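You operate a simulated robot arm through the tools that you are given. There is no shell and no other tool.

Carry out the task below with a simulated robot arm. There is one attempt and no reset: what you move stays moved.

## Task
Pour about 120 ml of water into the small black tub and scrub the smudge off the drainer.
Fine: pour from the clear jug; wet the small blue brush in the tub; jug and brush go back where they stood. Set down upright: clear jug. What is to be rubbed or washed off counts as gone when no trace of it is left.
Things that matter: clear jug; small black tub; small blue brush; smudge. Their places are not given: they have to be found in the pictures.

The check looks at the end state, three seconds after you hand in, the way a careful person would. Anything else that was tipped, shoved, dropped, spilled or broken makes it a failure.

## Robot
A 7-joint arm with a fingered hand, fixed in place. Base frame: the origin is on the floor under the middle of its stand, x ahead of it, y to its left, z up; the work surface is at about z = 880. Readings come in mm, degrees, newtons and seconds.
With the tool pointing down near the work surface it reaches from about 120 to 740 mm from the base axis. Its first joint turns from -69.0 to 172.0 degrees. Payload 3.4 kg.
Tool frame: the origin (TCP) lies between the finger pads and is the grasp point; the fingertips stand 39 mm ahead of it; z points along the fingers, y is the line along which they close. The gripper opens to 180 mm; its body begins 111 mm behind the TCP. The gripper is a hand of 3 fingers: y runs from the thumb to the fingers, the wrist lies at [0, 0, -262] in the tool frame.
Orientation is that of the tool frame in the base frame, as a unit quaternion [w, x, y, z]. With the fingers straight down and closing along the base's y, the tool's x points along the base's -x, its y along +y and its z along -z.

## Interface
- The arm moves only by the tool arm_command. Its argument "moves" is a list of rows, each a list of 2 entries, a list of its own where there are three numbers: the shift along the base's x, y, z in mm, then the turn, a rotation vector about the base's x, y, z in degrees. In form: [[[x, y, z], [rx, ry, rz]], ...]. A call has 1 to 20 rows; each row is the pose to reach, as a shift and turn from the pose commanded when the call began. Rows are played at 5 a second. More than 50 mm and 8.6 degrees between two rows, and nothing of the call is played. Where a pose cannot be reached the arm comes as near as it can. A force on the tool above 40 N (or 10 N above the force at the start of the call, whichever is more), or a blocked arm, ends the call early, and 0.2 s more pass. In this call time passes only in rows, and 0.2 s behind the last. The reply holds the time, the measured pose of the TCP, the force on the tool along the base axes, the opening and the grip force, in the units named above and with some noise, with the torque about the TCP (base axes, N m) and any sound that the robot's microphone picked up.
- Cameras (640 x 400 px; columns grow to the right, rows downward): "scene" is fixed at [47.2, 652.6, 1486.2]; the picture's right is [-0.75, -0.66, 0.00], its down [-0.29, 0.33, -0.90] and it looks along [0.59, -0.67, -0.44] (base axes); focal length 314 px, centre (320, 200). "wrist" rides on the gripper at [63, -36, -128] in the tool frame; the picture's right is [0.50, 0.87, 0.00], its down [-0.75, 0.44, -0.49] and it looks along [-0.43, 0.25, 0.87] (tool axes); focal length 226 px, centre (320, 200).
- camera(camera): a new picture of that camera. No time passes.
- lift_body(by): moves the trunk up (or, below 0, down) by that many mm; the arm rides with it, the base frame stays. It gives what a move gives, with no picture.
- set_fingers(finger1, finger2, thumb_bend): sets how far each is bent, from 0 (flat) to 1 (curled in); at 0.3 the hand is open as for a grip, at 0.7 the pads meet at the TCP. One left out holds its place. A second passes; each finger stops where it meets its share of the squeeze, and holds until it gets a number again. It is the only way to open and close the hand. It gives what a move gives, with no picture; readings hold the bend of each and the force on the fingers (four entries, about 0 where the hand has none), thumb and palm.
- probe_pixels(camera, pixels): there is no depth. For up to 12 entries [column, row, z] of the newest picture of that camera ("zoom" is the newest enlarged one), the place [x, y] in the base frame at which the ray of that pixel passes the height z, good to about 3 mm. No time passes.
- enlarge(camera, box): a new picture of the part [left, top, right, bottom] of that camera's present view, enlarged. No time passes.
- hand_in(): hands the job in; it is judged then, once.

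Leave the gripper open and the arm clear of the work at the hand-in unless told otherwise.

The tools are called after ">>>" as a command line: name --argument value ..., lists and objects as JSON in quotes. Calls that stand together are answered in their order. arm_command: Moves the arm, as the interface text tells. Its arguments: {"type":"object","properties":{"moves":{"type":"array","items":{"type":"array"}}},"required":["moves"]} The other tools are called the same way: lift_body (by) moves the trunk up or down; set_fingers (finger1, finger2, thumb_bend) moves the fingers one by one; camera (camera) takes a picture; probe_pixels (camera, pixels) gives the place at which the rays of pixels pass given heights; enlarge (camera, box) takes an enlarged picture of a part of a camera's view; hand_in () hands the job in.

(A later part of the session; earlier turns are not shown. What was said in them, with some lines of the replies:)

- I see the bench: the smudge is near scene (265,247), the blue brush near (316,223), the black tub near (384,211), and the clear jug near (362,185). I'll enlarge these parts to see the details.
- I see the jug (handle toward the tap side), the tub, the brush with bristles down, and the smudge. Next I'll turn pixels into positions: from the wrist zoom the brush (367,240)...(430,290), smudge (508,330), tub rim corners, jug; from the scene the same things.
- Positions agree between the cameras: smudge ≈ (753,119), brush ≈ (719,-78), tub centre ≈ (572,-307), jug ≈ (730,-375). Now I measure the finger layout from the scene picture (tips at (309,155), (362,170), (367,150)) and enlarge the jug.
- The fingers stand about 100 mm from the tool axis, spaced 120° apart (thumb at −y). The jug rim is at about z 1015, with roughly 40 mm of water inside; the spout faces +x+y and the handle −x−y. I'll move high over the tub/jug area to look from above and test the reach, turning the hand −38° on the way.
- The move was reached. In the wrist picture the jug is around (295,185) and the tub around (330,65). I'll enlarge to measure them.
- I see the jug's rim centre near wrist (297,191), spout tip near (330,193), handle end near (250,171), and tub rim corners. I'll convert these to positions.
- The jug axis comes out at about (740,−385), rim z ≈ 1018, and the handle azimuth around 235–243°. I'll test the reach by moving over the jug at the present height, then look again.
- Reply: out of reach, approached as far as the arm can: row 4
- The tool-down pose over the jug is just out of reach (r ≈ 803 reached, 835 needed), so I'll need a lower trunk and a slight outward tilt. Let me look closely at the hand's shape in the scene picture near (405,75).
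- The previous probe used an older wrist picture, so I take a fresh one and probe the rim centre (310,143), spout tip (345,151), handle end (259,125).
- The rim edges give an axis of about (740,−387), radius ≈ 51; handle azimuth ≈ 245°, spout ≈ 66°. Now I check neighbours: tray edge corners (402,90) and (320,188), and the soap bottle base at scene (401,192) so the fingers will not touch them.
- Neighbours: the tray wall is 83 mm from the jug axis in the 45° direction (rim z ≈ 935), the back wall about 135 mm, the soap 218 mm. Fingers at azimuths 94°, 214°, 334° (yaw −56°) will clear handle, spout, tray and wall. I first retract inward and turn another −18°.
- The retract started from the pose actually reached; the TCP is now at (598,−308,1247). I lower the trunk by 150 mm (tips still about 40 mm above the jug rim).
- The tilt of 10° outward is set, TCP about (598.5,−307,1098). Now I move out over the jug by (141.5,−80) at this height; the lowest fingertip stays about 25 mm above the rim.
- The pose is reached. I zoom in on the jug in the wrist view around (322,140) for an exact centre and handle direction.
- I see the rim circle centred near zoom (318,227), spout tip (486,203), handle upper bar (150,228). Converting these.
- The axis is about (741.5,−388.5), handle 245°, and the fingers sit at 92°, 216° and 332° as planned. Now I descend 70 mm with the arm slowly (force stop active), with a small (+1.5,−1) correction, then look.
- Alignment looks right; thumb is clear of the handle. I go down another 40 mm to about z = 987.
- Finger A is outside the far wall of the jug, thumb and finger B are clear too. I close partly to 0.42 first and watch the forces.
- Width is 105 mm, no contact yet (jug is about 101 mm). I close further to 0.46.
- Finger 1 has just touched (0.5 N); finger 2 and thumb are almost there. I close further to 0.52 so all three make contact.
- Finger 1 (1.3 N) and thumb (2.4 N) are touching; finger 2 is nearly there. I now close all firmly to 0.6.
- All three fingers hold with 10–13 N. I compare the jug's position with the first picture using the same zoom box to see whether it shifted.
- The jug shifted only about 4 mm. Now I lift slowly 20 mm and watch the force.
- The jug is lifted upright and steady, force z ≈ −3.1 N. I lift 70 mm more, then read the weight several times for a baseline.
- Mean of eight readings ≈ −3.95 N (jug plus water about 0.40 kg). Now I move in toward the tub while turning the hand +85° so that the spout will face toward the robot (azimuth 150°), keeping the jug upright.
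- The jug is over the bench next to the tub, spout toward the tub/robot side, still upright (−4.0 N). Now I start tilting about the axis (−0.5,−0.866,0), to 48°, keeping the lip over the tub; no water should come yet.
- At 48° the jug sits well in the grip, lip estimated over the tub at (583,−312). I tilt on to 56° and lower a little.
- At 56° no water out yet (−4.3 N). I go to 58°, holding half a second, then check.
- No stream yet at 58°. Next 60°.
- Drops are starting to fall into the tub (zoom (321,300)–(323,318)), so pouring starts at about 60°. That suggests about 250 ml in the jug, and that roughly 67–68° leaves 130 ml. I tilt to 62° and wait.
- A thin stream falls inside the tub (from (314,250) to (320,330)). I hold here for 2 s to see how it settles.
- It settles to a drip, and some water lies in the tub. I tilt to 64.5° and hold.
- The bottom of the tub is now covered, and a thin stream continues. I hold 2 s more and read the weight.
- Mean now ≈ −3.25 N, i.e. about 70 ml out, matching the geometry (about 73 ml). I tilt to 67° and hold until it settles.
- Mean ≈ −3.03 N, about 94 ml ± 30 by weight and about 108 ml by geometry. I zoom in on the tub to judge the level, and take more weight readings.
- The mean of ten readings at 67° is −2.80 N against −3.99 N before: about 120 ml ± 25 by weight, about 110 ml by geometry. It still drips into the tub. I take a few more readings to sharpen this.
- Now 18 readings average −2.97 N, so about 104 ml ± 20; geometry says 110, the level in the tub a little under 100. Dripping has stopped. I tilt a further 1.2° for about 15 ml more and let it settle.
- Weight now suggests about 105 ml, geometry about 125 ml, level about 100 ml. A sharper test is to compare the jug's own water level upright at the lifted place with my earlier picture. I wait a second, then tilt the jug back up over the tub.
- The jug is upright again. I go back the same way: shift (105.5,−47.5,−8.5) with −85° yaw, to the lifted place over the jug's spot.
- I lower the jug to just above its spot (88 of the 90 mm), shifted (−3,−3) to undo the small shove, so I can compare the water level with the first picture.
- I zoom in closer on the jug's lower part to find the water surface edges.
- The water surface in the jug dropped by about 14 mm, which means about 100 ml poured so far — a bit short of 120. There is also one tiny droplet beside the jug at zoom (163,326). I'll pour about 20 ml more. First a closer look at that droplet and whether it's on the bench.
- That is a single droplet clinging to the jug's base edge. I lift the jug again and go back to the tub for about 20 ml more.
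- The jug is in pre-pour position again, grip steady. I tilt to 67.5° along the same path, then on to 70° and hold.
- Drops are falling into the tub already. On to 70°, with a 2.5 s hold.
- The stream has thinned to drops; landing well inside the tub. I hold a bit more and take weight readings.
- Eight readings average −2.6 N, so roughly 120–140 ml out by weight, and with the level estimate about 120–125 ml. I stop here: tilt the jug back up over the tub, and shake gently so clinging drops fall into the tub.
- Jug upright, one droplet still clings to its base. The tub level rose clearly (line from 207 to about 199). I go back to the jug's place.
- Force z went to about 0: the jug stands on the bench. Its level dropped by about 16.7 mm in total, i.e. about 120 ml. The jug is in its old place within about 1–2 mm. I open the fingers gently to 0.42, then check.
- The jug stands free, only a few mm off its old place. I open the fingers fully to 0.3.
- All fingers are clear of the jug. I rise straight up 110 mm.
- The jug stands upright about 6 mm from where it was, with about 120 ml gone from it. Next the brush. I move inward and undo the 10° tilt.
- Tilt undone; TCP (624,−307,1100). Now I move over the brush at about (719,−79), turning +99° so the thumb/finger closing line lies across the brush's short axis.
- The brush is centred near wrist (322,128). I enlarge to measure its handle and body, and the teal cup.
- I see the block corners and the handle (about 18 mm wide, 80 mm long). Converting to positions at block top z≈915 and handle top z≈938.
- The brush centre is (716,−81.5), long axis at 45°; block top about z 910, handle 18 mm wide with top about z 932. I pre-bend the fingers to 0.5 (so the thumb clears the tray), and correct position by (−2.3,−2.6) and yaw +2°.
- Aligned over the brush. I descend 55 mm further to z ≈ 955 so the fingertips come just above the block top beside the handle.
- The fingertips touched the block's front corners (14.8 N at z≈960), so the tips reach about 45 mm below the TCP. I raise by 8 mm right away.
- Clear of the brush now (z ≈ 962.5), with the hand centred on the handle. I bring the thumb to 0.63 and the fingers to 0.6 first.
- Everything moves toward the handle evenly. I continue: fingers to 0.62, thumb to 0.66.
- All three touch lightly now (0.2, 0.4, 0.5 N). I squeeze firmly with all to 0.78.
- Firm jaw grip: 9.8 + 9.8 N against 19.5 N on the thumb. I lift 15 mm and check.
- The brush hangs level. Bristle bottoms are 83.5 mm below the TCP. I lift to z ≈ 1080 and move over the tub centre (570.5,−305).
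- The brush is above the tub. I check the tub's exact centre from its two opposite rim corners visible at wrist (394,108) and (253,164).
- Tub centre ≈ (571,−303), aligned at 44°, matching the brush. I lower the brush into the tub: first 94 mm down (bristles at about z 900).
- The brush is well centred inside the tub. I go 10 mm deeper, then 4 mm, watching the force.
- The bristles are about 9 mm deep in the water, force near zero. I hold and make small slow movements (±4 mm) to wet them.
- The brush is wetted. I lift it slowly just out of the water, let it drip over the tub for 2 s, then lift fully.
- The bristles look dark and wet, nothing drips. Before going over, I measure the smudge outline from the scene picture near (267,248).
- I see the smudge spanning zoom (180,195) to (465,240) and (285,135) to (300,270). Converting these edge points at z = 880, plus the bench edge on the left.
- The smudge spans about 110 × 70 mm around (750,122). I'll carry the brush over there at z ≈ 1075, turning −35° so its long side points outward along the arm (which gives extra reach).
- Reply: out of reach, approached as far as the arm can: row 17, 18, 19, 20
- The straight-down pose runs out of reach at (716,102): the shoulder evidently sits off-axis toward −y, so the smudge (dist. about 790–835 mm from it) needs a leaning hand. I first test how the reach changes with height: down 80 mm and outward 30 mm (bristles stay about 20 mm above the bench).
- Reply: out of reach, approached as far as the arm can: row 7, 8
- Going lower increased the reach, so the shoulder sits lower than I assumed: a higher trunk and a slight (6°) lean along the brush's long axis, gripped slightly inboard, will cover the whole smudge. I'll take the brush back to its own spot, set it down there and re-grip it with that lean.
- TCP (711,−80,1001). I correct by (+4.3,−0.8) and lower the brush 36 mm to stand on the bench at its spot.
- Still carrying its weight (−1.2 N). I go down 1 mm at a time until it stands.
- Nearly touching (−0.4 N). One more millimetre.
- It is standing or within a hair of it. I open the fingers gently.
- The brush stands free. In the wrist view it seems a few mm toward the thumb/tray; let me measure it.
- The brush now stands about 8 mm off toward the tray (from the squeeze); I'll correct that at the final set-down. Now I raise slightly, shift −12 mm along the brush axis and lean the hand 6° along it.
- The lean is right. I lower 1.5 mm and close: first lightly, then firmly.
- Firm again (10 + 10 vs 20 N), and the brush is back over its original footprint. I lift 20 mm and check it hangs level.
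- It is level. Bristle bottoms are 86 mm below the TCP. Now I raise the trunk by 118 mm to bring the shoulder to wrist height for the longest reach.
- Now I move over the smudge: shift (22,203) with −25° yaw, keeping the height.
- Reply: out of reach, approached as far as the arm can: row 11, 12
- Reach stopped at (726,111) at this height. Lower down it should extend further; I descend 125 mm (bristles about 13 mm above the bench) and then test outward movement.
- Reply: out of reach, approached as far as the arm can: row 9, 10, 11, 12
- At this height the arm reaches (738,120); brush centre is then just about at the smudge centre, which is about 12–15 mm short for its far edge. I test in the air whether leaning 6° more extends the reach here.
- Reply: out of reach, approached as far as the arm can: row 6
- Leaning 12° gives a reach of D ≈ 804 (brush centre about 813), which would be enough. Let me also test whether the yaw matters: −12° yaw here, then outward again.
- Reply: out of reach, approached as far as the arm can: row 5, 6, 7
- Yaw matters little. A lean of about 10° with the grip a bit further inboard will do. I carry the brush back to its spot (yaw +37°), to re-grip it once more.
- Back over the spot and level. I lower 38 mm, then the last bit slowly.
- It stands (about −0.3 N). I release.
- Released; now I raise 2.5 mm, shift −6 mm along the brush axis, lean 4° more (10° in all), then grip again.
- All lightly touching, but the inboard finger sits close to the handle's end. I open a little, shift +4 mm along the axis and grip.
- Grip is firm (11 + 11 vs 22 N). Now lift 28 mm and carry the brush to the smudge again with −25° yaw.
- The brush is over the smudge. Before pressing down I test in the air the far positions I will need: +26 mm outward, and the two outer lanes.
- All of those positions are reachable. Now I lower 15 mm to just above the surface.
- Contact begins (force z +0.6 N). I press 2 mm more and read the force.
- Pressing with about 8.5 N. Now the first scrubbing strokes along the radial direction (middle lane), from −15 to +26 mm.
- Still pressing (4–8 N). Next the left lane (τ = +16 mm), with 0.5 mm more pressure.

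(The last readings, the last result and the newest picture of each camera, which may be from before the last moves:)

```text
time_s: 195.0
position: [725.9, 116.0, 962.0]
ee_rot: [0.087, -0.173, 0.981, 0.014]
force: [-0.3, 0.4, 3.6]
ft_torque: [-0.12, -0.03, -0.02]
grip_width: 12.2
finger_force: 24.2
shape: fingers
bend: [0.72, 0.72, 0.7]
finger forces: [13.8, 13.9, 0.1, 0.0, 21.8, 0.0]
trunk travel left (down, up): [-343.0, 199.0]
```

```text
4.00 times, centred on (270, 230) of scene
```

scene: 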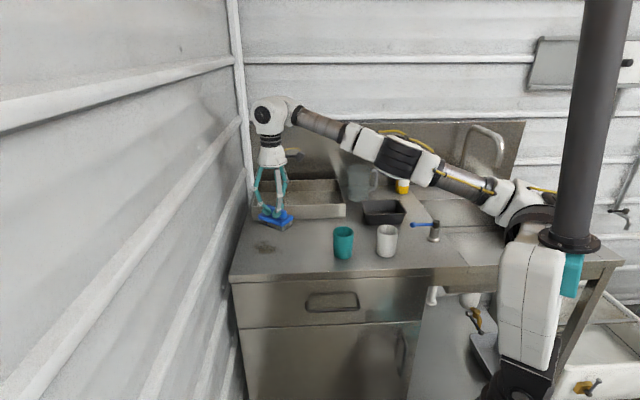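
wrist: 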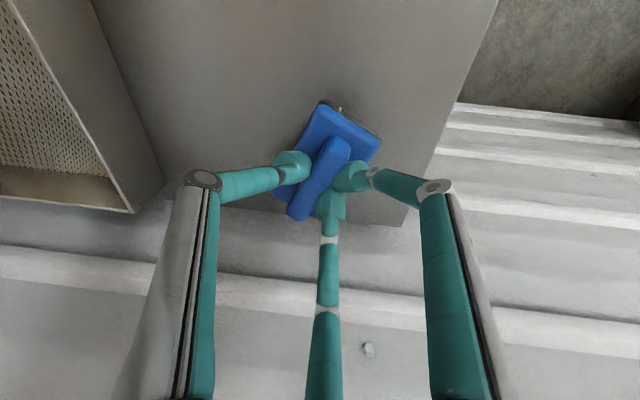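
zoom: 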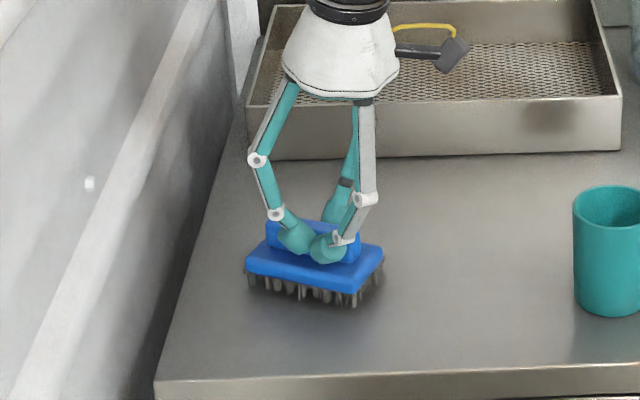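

Now I lift 50 mm and pull back to see what is left of the smudge.

>>> arm_command --moves '[[[0, 0, 10], [0, 0, 0]], [[0, 0, 25], [0, 0, 0]], [[0, 0, 40], [0, 0, 0]], [[-10, -30, 50], [0, 0, 0]], [[-20, -60, 50], [0, 0, 0]], [[-25, -90, 50], [0, 0, 0]], [[-25, -120, 50], [0, 0, 0]]]'

>>> enlarge --camera "scene" --box '[235, 225, 300, 270]'

>>> enlarge --camera "scene" --box '[220, 180, 340, 280]'

```text
time_s: 196.6
position: [702.0, -5.1, 1011.9]
ee_rot: [0.087, -0.173, 0.981, 0.016]
force: [1.6, 0.1, -0.8]
ft_torque: [0.0, -0.01, 0.01]
grip_width: 11.9
finger_force: 24.5
shape: fingers
bend: [0.72, 0.72, 0.69]
finger forces: [14.0, 13.4, 0.0, 0.0, 20.7, 0.0]
trunk travel left (down, up): [-343.0, 199.0]
```

```text
8.89 times, centred on (268, 248) of scene
```

zoom: 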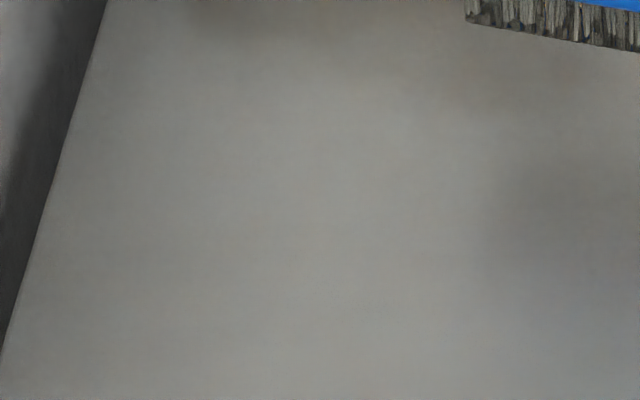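

```text
4.00 times, centred on (280, 230) of scene
```

zoom: 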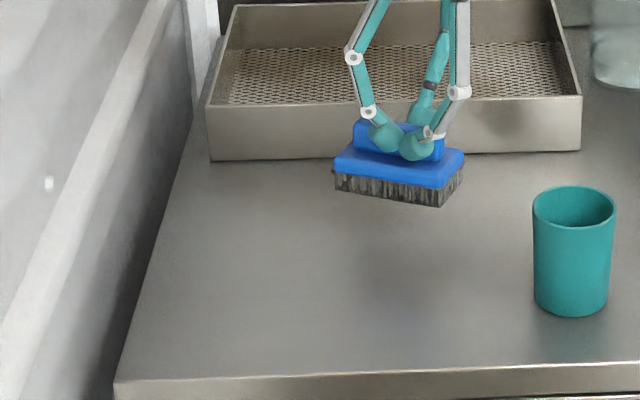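

The smudge seems gone in the scene view. I check with the wrist camera for faint traces.

>>> camera --camera "wrist"

>>> enlarge --camera "scene" --box '[250, 232, 290, 262]'

```text
taken
```

wrist: 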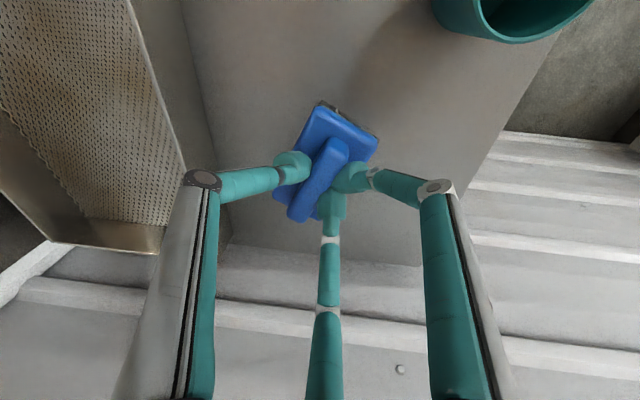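

```text
13.33 times, centred on (270, 247) of scene
```

zoom: 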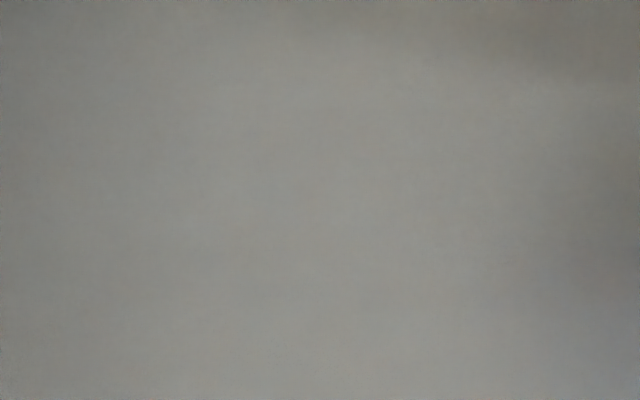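

No trace is visible. Now the brush goes home: move to its spot with +25° yaw, slightly offset to the front (the release shifts it about 7 mm toward the thumb).

>>> arm_command --moves '[[[0, -8, -2], [0, 0, 2]], [[0, -20, -6], [0, 0, 6]], [[0, -34, -10], [0, 0, 11]], [[-0.5, -48, -14], [0, 0, 16]], [[-1, -62, -18], [0, 0, 20]], [[-1, -73, -22], [0, 0, 24]], [[-1, -79.3, -22], [0, 0, 25]], [[-1, -79.3, -22], [0, 0, 25]]]'

>>> enlarge --camera "scene" --box '[285, 170, 355, 240]'

```text
time_s: 198.4
position: [701.6, -85.8, 988.3]
ee_rot: [0.082, -0.381, 0.92, 0.033]
force: [-0.3, 0.2, -0.5]
ft_torque: [0.0, 0.02, 0.01]
grip_width: 12.4
finger_force: 24.1
shape: fingers
bend: [0.72, 0.72, 0.69]
finger forces: [14.0, 13.5, 0.0, 0.1, 20.9, 0.0]
trunk travel left (down, up): [-343.0, 199.0]
```

```text
5.71 times, centred on (320, 205) of scene
```

zoom: 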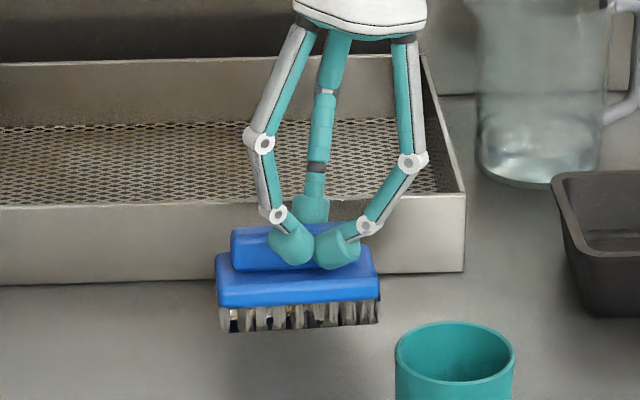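

TCP (701.6,−85.8,988). I lower 21 mm with a small correction, then the last millimetres slowly.

>>> arm_command --moves '[[[-0.5, 1.4, -7], [0, 0, 0]], [[-0.5, 1.4, -13], [0, 0, 0]], [[-0.5, 1.4, -18], [0, 0, 0]], [[-0.5, 1.4, -21], [0, 0, 0]], [[-0.5, 1.4, -21], [0, 0, 0]]]'

>>> arm_command --moves '[[[0, 0, -1], [0, 0, 0]], [[0, 0, -1], [0, 0, 0]]]'

>>> arm_command --moves '[[[0, 0, -1], [0, 0, 0]], [[0, 0, -1], [0, 0, 0]]]'

```text
time_s: 199.6
position: [700.8, -84.6, 968.3]
ee_rot: [0.082, -0.382, 0.92, 0.034]
force: [0.4, 0.2, -0.1]
ft_torque: [-0.03, 0.02, 0.01]
grip_width: 12.2
finger_force: 24.2
shape: fingers
bend: [0.72, 0.72, 0.69]
finger forces: [14.2, 13.6, 0.0, 0.0, 20.7, 0.0]
trunk travel left (down, up): [-343.0, 199.0]
```

```text
time_s: 200.2
position: [698.1, -84.6, 967.2]
ee_rot: [0.081, -0.381, 0.92, 0.033]
force: [-1.0, -0.4, -0.5]
ft_torque: [-0.06, 0.01, -0.01]
grip_width: 12.2
finger_force: 24.5
shape: fingers
bend: [0.72, 0.72, 0.69]
finger forces: [14.2, 13.6, 0.0, 0.1, 20.9, 0.0]
trunk travel left (down, up): [-343.0, 199.0]
```

```text
time_s: 200.8
position: [699.9, -83.8, 966.2]
ee_rot: [0.081, -0.381, 0.921, 0.034]
force: [-0.3, 0.6, -2.0]
ft_torque: [0.0, 0.02, 0.01]
grip_width: 12.2
finger_force: 24.3
shape: fingers
bend: [0.72, 0.72, 0.69]
finger forces: [14.1, 13.6, 0.1, 0.1, 20.7, 0.0]
trunk travel left (down, up): [-343.0, 199.0]
```

Not yet touching. Two more millimetres down, one at a time.

>>> arm_command --moves '[[[0, 0, -1], [0, 0, 0]], [[0, 0, -1], [0, 0, 0]]]'

>>> arm_command --moves '[[[0, 0, -1], [0, 0, 0]], [[0, 0, -1], [0, 0, 0]]]'

>>> arm_command --moves '[[[0, 0, 0], [0, 0, 0]]]'

>>> enlarge --camera "scene" --box '[285, 170, 355, 240]'

```text
time_s: 201.4
position: [698.9, -85.0, 964.3]
ee_rot: [0.081, -0.381, 0.92, 0.034]
force: [0.1, 0.0, -0.7]
ft_torque: [-0.01, 0.03, 0.0]
grip_width: 12.1
finger_force: 23.4
shape: fingers
bend: [0.72, 0.72, 0.69]
finger forces: [14.0, 13.6, 0.0, 0.1, 20.8, 0.0]
trunk travel left (down, up): [-343.0, 199.0]
```

```text
time_s: 202.0
position: [701.0, -84.6, 964.0]
ee_rot: [0.082, -0.381, 0.92, 0.034]
force: [0.3, -0.2, -0.7]
ft_torque: [-0.01, 0.01, 0.01]
grip_width: 11.9
finger_force: 23.9
shape: fingers
bend: [0.72, 0.72, 0.69]
finger forces: [13.9, 13.8, 0.1, 0.0, 20.9, 0.0]
trunk travel left (down, up): [-343.0, 199.0]
```

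```text
time_s: 202.4
position: [700.1, -84.5, 964.9]
ee_rot: [0.081, -0.382, 0.92, 0.034]
force: [-0.3, -0.4, -1.3]
ft_torque: [-0.01, -0.02, 0.0]
grip_width: 12.2
finger_force: 24.2
shape: fingers
bend: [0.72, 0.72, 0.69]
finger forces: [13.9, 13.8, 0.0, 0.0, 20.7, 0.0]
trunk travel left (down, up): [-343.0, 199.0]
```

```text
5.71 times, centred on (320, 205) of scene
```

zoom: 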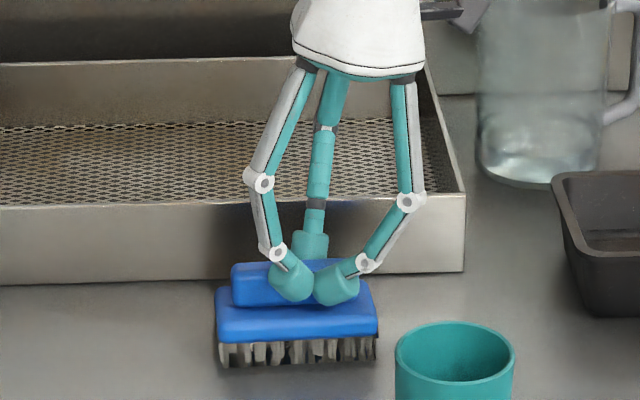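

Still about −0.9 N, so I continue down in 1 mm steps.

>>> arm_command --moves '[[[0, 0, -1], [0, 0, 0]], [[0, 0, -1], [0, 0, 0]], [[0, 0, -1], [0, 0, 0]]]'

>>> arm_command --moves '[[[0, 0, -1], [0, 0, 0]], [[0, 0, -1], [0, 0, 0]], [[0, 0, -1], [0, 0, 0]]]'

>>> arm_command --moves '[[[0, 0, 0], [0, 0, 0]]]'

```text
time_s: 203.2
position: [699.1, -83.9, 963.6]
ee_rot: [0.083, -0.38, 0.92, 0.033]
force: [-0.9, 0.4, 1.4]
ft_torque: [0.01, -0.03, 0.05]
grip_width: 12.3
finger_force: 24.7
shape: fingers
bend: [0.72, 0.72, 0.7]
finger forces: [14.2, 14.2, 0.0, 0.0, 20.7, 0.0]
trunk travel left (down, up): [-343.0, 199.0]
```

```text
time_s: 204.0
position: [699.3, -83.2, 963.5]
ee_rot: [0.082, -0.381, 0.92, 0.034]
force: [-0.6, 0.3, 2.8]
ft_torque: [-0.04, -0.08, 0.03]
grip_width: 12.3
finger_force: 25.1
shape: fingers
bend: [0.72, 0.72, 0.7]
finger forces: [14.4, 14.4, 0.0, 0.1, 20.7, 0.0]
trunk travel left (down, up): [-343.0, 199.0]
```

```text
time_s: 204.4
position: [698.6, -84.5, 963.4]
ee_rot: [0.082, -0.382, 0.92, 0.035]
force: [-0.8, 0.9, 3.9]
ft_torque: [-0.02, -0.03, 0.01]
grip_width: 12.4
finger_force: 24.8
shape: fingers
bend: [0.72, 0.72, 0.7]
finger forces: [14.4, 14.6, 0.0, 0.0, 20.7, 0.1]
trunk travel left (down, up): [-343.0, 199.0]
```

It stands now (about +3 N). I release in two steps.

>>> set_fingers --finger1 0.64 --finger2 0.64 --thumb_bend 0.64

>>> set_fingers --finger1 0.56 --finger2 0.56 --thumb_bend 0.56

>>> enlarge --camera "scene" --box '[285, 170, 355, 240]'

>>> enlarge --camera "wrist" --box '[240, 80, 400, 230]'

```text
time_s: 205.4
position: [699.4, -83.8, 962.3]
ee_rot: [0.081, -0.381, 0.92, 0.034]
force: [-0.5, -0.1, 0.1]
ft_torque: [0.02, 0.03, -0.01]
grip_width: 19.9
finger_force: 0.9
shape: fingers
bend: [0.64, 0.64, 0.63]
finger forces: [0.4, 0.8, 0.0, 0.0, 0.9, 0.0]
trunk travel left (down, up): [-343.0, 199.0]
```

```text
time_s: 206.4
position: [699.6, -84.8, 962.7]
ee_rot: [0.083, -0.381, 0.92, 0.034]
force: [-0.6, 0.6, 4.5]
ft_torque: [-0.01, 0.09, -0.02]
grip_width: 45.9
finger_force: 1.9
shape: fingers
bend: [0.58, 0.56, 0.56]
finger forces: [4.4, 0.0, 0.0, 0.0, 0.1, 0.1]
trunk travel left (down, up): [-343.0, 199.0]
```

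```text
5.71 times, centred on (320, 205) of scene
```

zoom: 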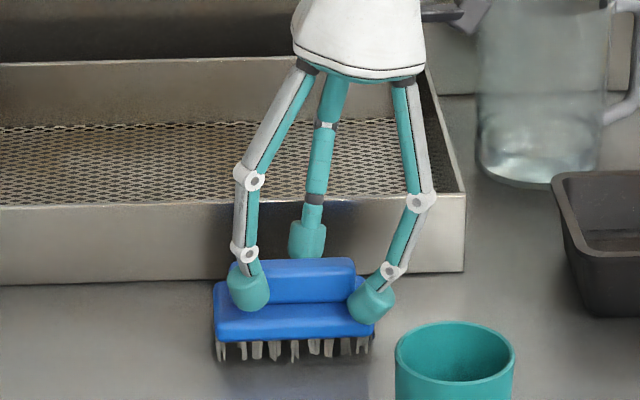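

```text
2.67 times, centred on (320, 155) of wrist
```

zoom: 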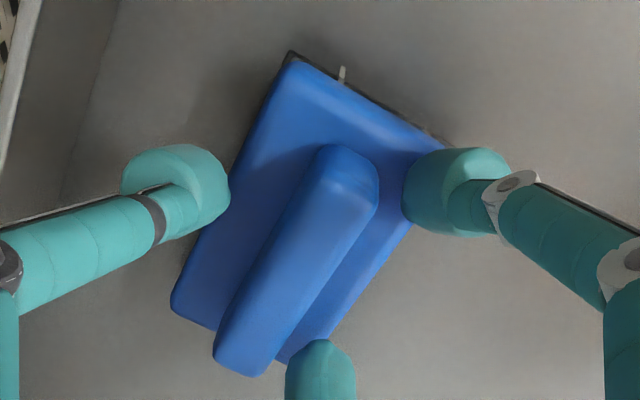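

Finger 1's tip rests on the block's top (4 N). I raise the hand straight up 4 mm, then further.

>>> arm_command --moves '[[[0, 0, 2], [0, 0, 0]], [[0, 0, 4], [0, 0, 0]], [[0, 0, 4], [0, 0, 0]]]'

>>> set_fingers --finger1 0.52 --finger2 0.52 --thumb_bend 0.52

>>> arm_command --moves '[[[0, 0, 6], [0, 0, 0]], [[0, 0, 14], [0, 0, 0]], [[0, 0, 24], [0, 0, 0]], [[0, 0, 36], [0, 0, 0]], [[0, 0, 50], [0, 0, 0]], [[0, 0, 70], [0, 0, 0]], [[0, 0, 90], [0, 0, 0]]]'

>>> enlarge --camera "scene" --box '[285, 170, 355, 240]'

>>> camera --camera "wrist"

```text
time_s: 207.2
position: [699.4, -83.6, 967.1]
ee_rot: [0.08, -0.382, 0.92, 0.034]
force: [0.2, -0.4, 0.5]
ft_torque: [0.01, 0.01, -0.02]
grip_width: 48.5
finger_force: 0.1
shape: fingers
bend: [0.56, 0.56, 0.56]
finger forces: [0.0, 0.0, 0.0, 0.0, 0.0, 0.0]
trunk travel left (down, up): [-343.0, 199.0]
```

```text
time_s: 208.2
position: [699.9, -84.9, 967.1]
ee_rot: [0.082, -0.381, 0.92, 0.033]
force: [0.8, -0.8, -0.3]
ft_torque: [-0.03, 0.01, -0.01]
grip_width: 64.2
finger_force: 0.0
shape: fingers
bend: [0.52, 0.52, 0.52]
finger forces: [0.0, 0.0, 0.1, 0.1, 0.0, 0.0]
trunk travel left (down, up): [-343.0, 199.0]
```

```text
time_s: 209.8
position: [700.7, -84.4, 1057.5]
ee_rot: [0.082, -0.382, 0.92, 0.034]
force: [-0.7, -0.3, -0.2]
ft_torque: [-0.03, -0.02, 0.0]
grip_width: 64.5
finger_force: 0.1
shape: fingers
bend: [0.52, 0.52, 0.52]
finger forces: [0.0, 0.0, 0.0, 0.0, 0.1, 0.0]
trunk travel left (down, up): [-343.0, 199.0]
```

```text
5.71 times, centred on (320, 205) of scene
```

zoom: 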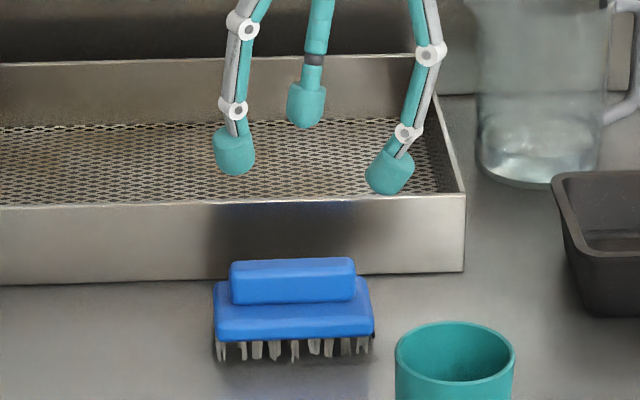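

```text
taken
```

wrist: 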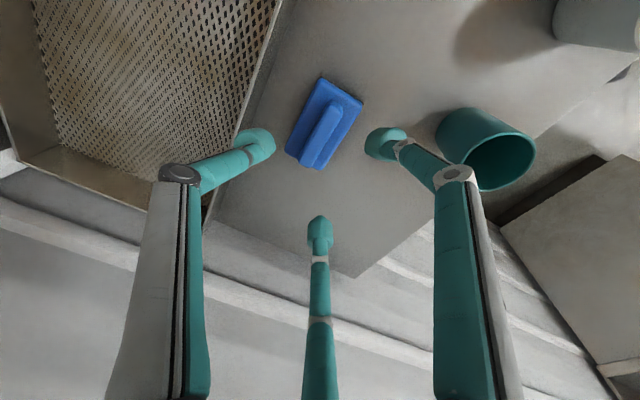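

The brush stands at its spot (within about 7 mm) and the bench where the smudge was looks clean. Now I undo the lean, open the hand, and move the arm up and back.

>>> arm_command --moves '[[[-5, 0, 15], [0, 0, 0]], [[-15, 0, 35], [-2.3, 2.3, 0]], [[-30, 5, 60], [-4.7, 4.7, 0]], [[-50, 10, 85], [-7.07, 7.07, 0]], [[-75, 15, 110], [-7.07, 7.07, 0]], [[-105, 20, 130], [-7.07, 7.07, 0]], [[-135, 25, 145], [-7.07, 7.07, 0]], [[-165, 30, 160], [-7.07, 7.07, 0]], [[-195, 35, 170], [-7.07, 7.07, 0]]]'

>>> set_fingers --finger1 0.3 --finger2 0.3 --thumb_bend 0.3

>>> camera --camera "scene"

>>> camera --camera "wrist"

```text
time_s: 211.8
position: [504.1, -49.0, 1227.6]
ee_rot: [0.002, -0.383, 0.924, -0.001]
force: [0.5, -0.1, -0.2]
ft_torque: [-0.02, -0.05, -0.02]
grip_width: 64.6
finger_force: 0.0
shape: fingers
bend: [0.52, 0.52, 0.52]
finger forces: [0.0, 0.1, 0.0, 0.1, 0.0, 0.0]
trunk travel left (down, up): [-343.0, 199.0]
```

```text
time_s: 212.8
position: [505.4, -48.7, 1226.9]
ee_rot: [0.002, -0.383, 0.924, 0.001]
force: [0.3, 0.1, 0.9]
ft_torque: [0.02, 0.0, -0.02]
grip_width: 151.6
finger_force: 0.1
shape: fingers
bend: [0.3, 0.3, 0.3]
finger forces: [0.0, 0.1, 0.0, 0.1, 0.1, 0.0]
trunk travel left (down, up): [-343.0, 199.0]
```

```text
taken
```

scene: 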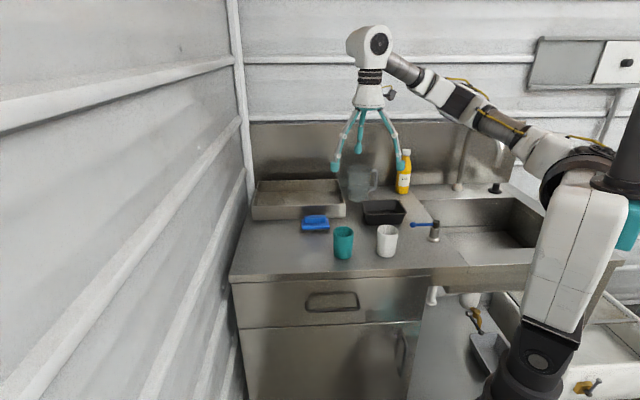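

```text
taken
```

wrist: 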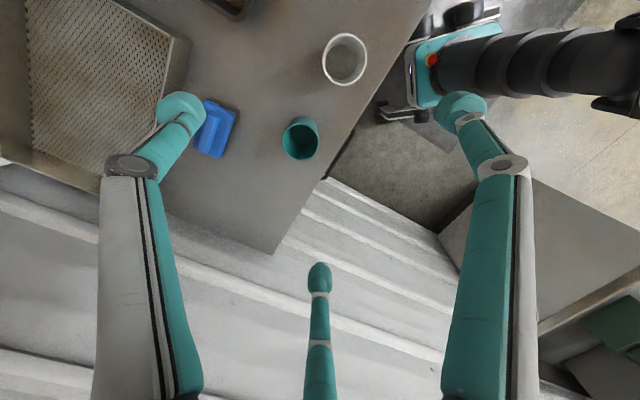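

The smudge area looks clean from both cameras. I enlarge the whole worktop once more for droplets, smudge remains, and the tub level.

>>> enlarge --camera "scene" --box '[230, 180, 330, 280]'

>>> enlarge --camera "scene" --box '[330, 160, 430, 240]'

>>> enlarge --camera "wrist" --box '[150, 60, 400, 260]'

>>> enlarge --camera "scene" --box '[355, 190, 415, 230]'

```text
4.00 times, centred on (280, 230) of scene
```

zoom: 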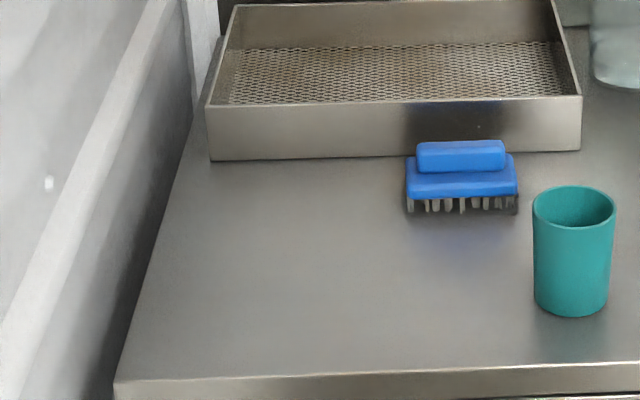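

```text
5.00 times, centred on (380, 200) of scene
```

zoom: 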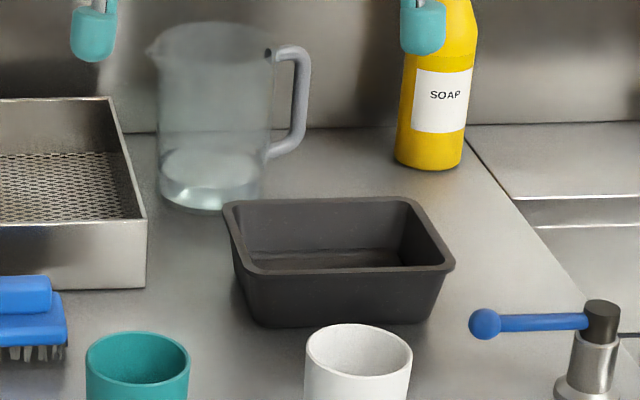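

```text
2.00 times, centred on (275, 160) of wrist
```

zoom: 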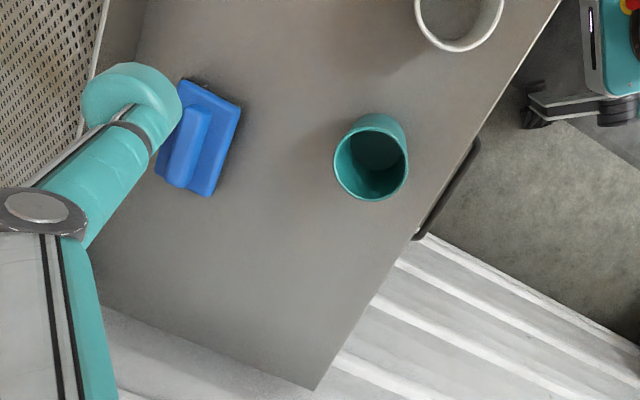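

```text
10.00 times, centred on (385, 210) of scene
```

zoom: 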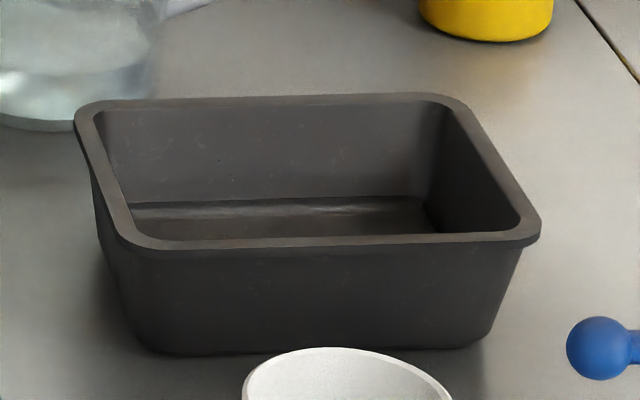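

Everything looks in order, no spills visible. I want one more check of the water amount in the tub from above, so I move the hand to look at the tub (TCP about (470,−249,1110)).

>>> arm_command --moves '[[[-2, -8, -6], [0, 0, -4]], [[-4, -20, -12], [0, 0, -8]], [[-6, -34, -18], [0, 0, -12]], [[-8, -48, -26], [0, 0, -17]], [[-10, -62, -34], [0, 0, -22]], [[-12, -76, -42], [0, 0, -27]], [[-14, -90, -50], [0, 0, -32]], [[-16, -104, -58], [0, 0, -37]], [[-18, -118, -66], [0, 0, -42]], [[-20, -132, -74], [0, 0, -47]], [[-23, -146, -82], [0, 0, -52]], [[-26, -160, -90], [0, 0, -57]], [[-29, -174, -98], [0, 0, -62]], [[-32, -187, -106], [0, 0, -67]], [[-34, -196, -112], [0, 0, -71]], [[-34.5, -200, -117], [0, 0, -73]]]'

>>> camera --camera "wrist"

```text
time_s: 216.2
position: [469.7, -249.0, 1108.2]
ee_rot: [0.001, 0.242, 0.97, -0.001]
force: [0.7, 0.3, -0.3]
ft_torque: [-0.01, 0.0, 0.03]
grip_width: 151.5
finger_force: 0.1
shape: fingers
bend: [0.3, 0.3, 0.3]
finger forces: [0.0, 0.1, 0.1, 0.0, 0.1, 0.0]
trunk travel left (down, up): [-343.0, 199.0]
```

```text
taken
```

wrist: 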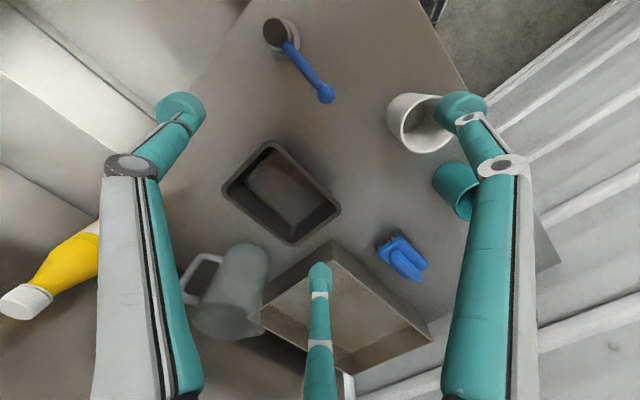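

The tub is at wrist (282,190). I enlarge it.

>>> enlarge --camera "wrist" --box '[212, 132, 352, 252]'

```text
3.33 times, centred on (282, 192) of wrist
```

zoom: 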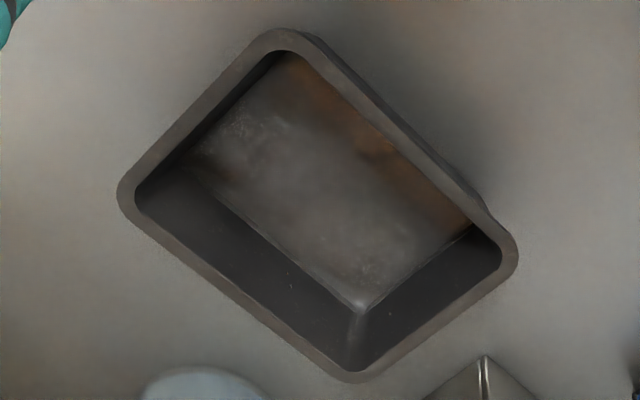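

I see the waterline on the back wall from zoom (200,178) to (358,306) and on the left wall to (474,228). I probe those at several heights, plus the same waterline in the scene picture.

>>> probe_pixels --camera "zoom" --pixels '[[358, 306, 890], [358, 306, 896], [280, 243, 890], [280, 243, 896], [474, 228, 890], [474, 228, 896], [350, 369, 932], [136, 195, 932], [500, 250, 932], [284, 50, 932], [345, 381, 932], [118, 195, 932]]'

>>> camera --camera "scene"

>>> probe_pixels --camera "scene" --pixels '[[383, 210.2, 886], [383, 210.2, 890], [383, 210.2, 894], [383, 210.2, 898], [370, 210.4, 890], [370, 210.4, 894], [394, 209.8, 890], [394, 209.8, 894], [383, 200.6, 932]]'

```text
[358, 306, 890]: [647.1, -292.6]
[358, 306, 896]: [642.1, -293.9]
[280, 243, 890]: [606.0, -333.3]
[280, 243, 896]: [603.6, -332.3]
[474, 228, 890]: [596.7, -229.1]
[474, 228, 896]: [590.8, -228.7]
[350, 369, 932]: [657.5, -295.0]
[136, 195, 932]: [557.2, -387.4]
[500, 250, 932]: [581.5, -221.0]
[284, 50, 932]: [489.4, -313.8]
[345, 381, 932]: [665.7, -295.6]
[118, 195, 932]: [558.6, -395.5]
```

```text
taken
```

scene: 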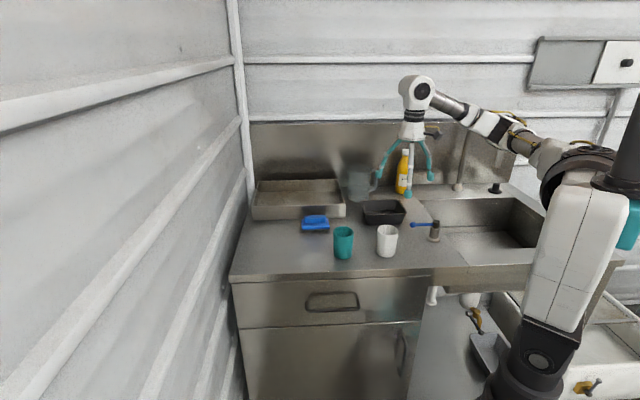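

```text
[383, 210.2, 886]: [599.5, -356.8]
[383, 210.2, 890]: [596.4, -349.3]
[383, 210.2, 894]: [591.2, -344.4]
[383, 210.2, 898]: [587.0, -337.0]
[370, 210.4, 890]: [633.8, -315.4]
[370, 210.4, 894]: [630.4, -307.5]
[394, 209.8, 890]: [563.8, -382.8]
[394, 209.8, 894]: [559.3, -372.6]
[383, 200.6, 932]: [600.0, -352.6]
```

The tub level triangulates to about z 893, i.e. roughly 10 mm of water, and all estimates together (jug level, weight, tub level) give about 115–120 ml. Good. Now I move the arm up and back to a clear pose like the start.

>>> arm_command --moves '[[[0, 5, 15], [0, 0, 1]], [[2, 20, 35], [0, 0, 4]], [[5, 40, 55], [0, 0, 7]], [[9, 62, 75], [0, 0, 10]], [[14, 86, 95], [0, 0, 13]], [[20, 112, 112], [0, 0, 16]], [[26, 138, 125], [0, 0, 19]], [[32, 164, 133], [0, 0, 22]], [[38, 190, 138], [0, 0, 25]], [[44, 215, 139], [0, 0, 27]], [[50, 238, 139], [0, 0, 28]], [[54, 258, 139], [0, 0, 28]]]'

>>> camera --camera "scene"

>>> enlarge --camera "scene" --box '[240, 150, 440, 275]'

>>> enlarge --camera "wrist" --box '[200, 60, 400, 260]'

```text
time_s: 218.8
position: [525.1, 10.7, 1248.1]
ee_rot: [0.001, 0.0, 1.0, 0.0]
force: [0.2, -0.4, -0.1]
ft_torque: [-0.02, 0.03, 0.0]
grip_width: 151.3
finger_force: 0.1
shape: fingers
bend: [0.3, 0.3, 0.3]
finger forces: [0.0, 0.1, 0.0, 0.0, 0.0, 0.0]
trunk travel left (down, up): [-343.0, 199.0]
```

```text
taken
```

scene: 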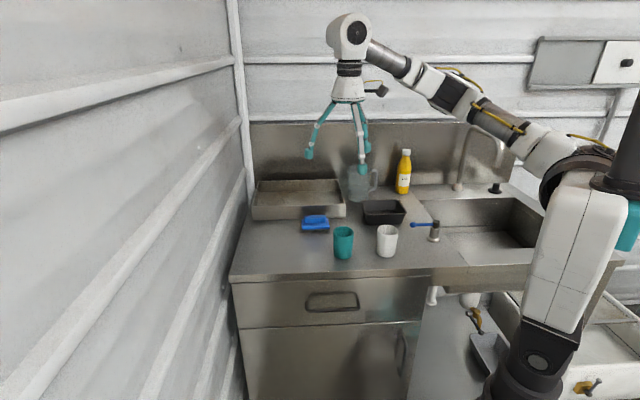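

```text
3.20 times, centred on (340, 212) of scene
```

zoom: 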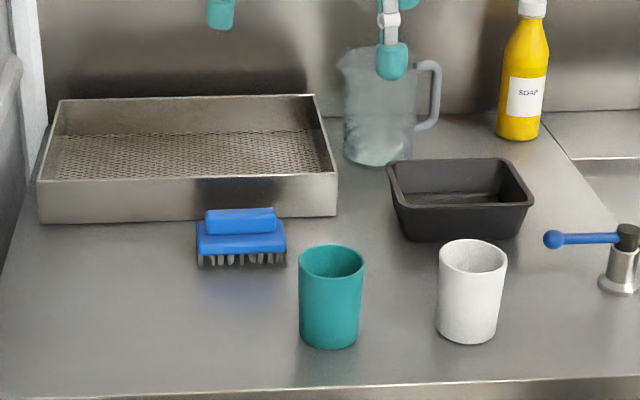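

```text
2.00 times, centred on (300, 160) of wrist
```

zoom: 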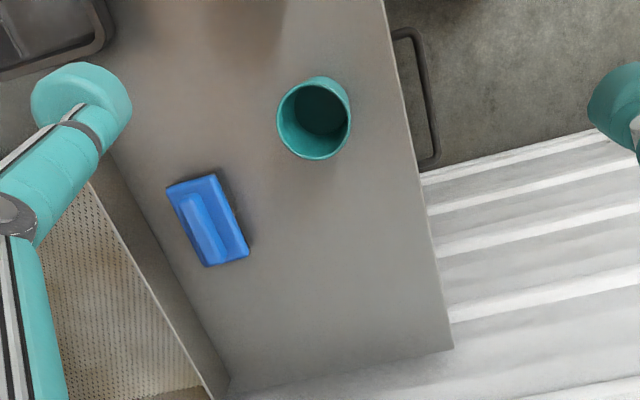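

Everything is in place: the jug is upright at its spot and the tub holds roughly 115–120 ml by my estimates. The brush is back within about 6 mm, the drainer shows no trace of the smudge, and I see no spills. The hand is open and clear of the work. I hand in.

>>> hand_in

```text
The job is handed in.
```

The job is handed in. I poured water from the clear jug into the small black tub, wet the blue brush in it and scrubbed the drainer. No trace of the smudge shows in either camera.

- **Water:** The tub holds about 115–120 ml. That comes from combining three rough readings that did not fully agree: the jug's weight (about 140 ml), the drop in the jug's water level (about 117 ml) and the tub level (about 102 ml after the brush had been dipped). I poured twice because the first pour came out at about 100 ml.
- **Jug:** It stands upright about 6 mm from where it was. A single droplet was clinging to its base edge when I put it back.
- **Brush:** It is back on its spot, about 6 mm off. I had to set it down there and re-grip it twice to reach the whole smudge, and my fingers pressed on its block with about 15 N while I was lining up the first grip.
- **Rest of the bench:** I saw no spills and nothing else moved in the final pictures. The hand is open and the arm is clear of the work.
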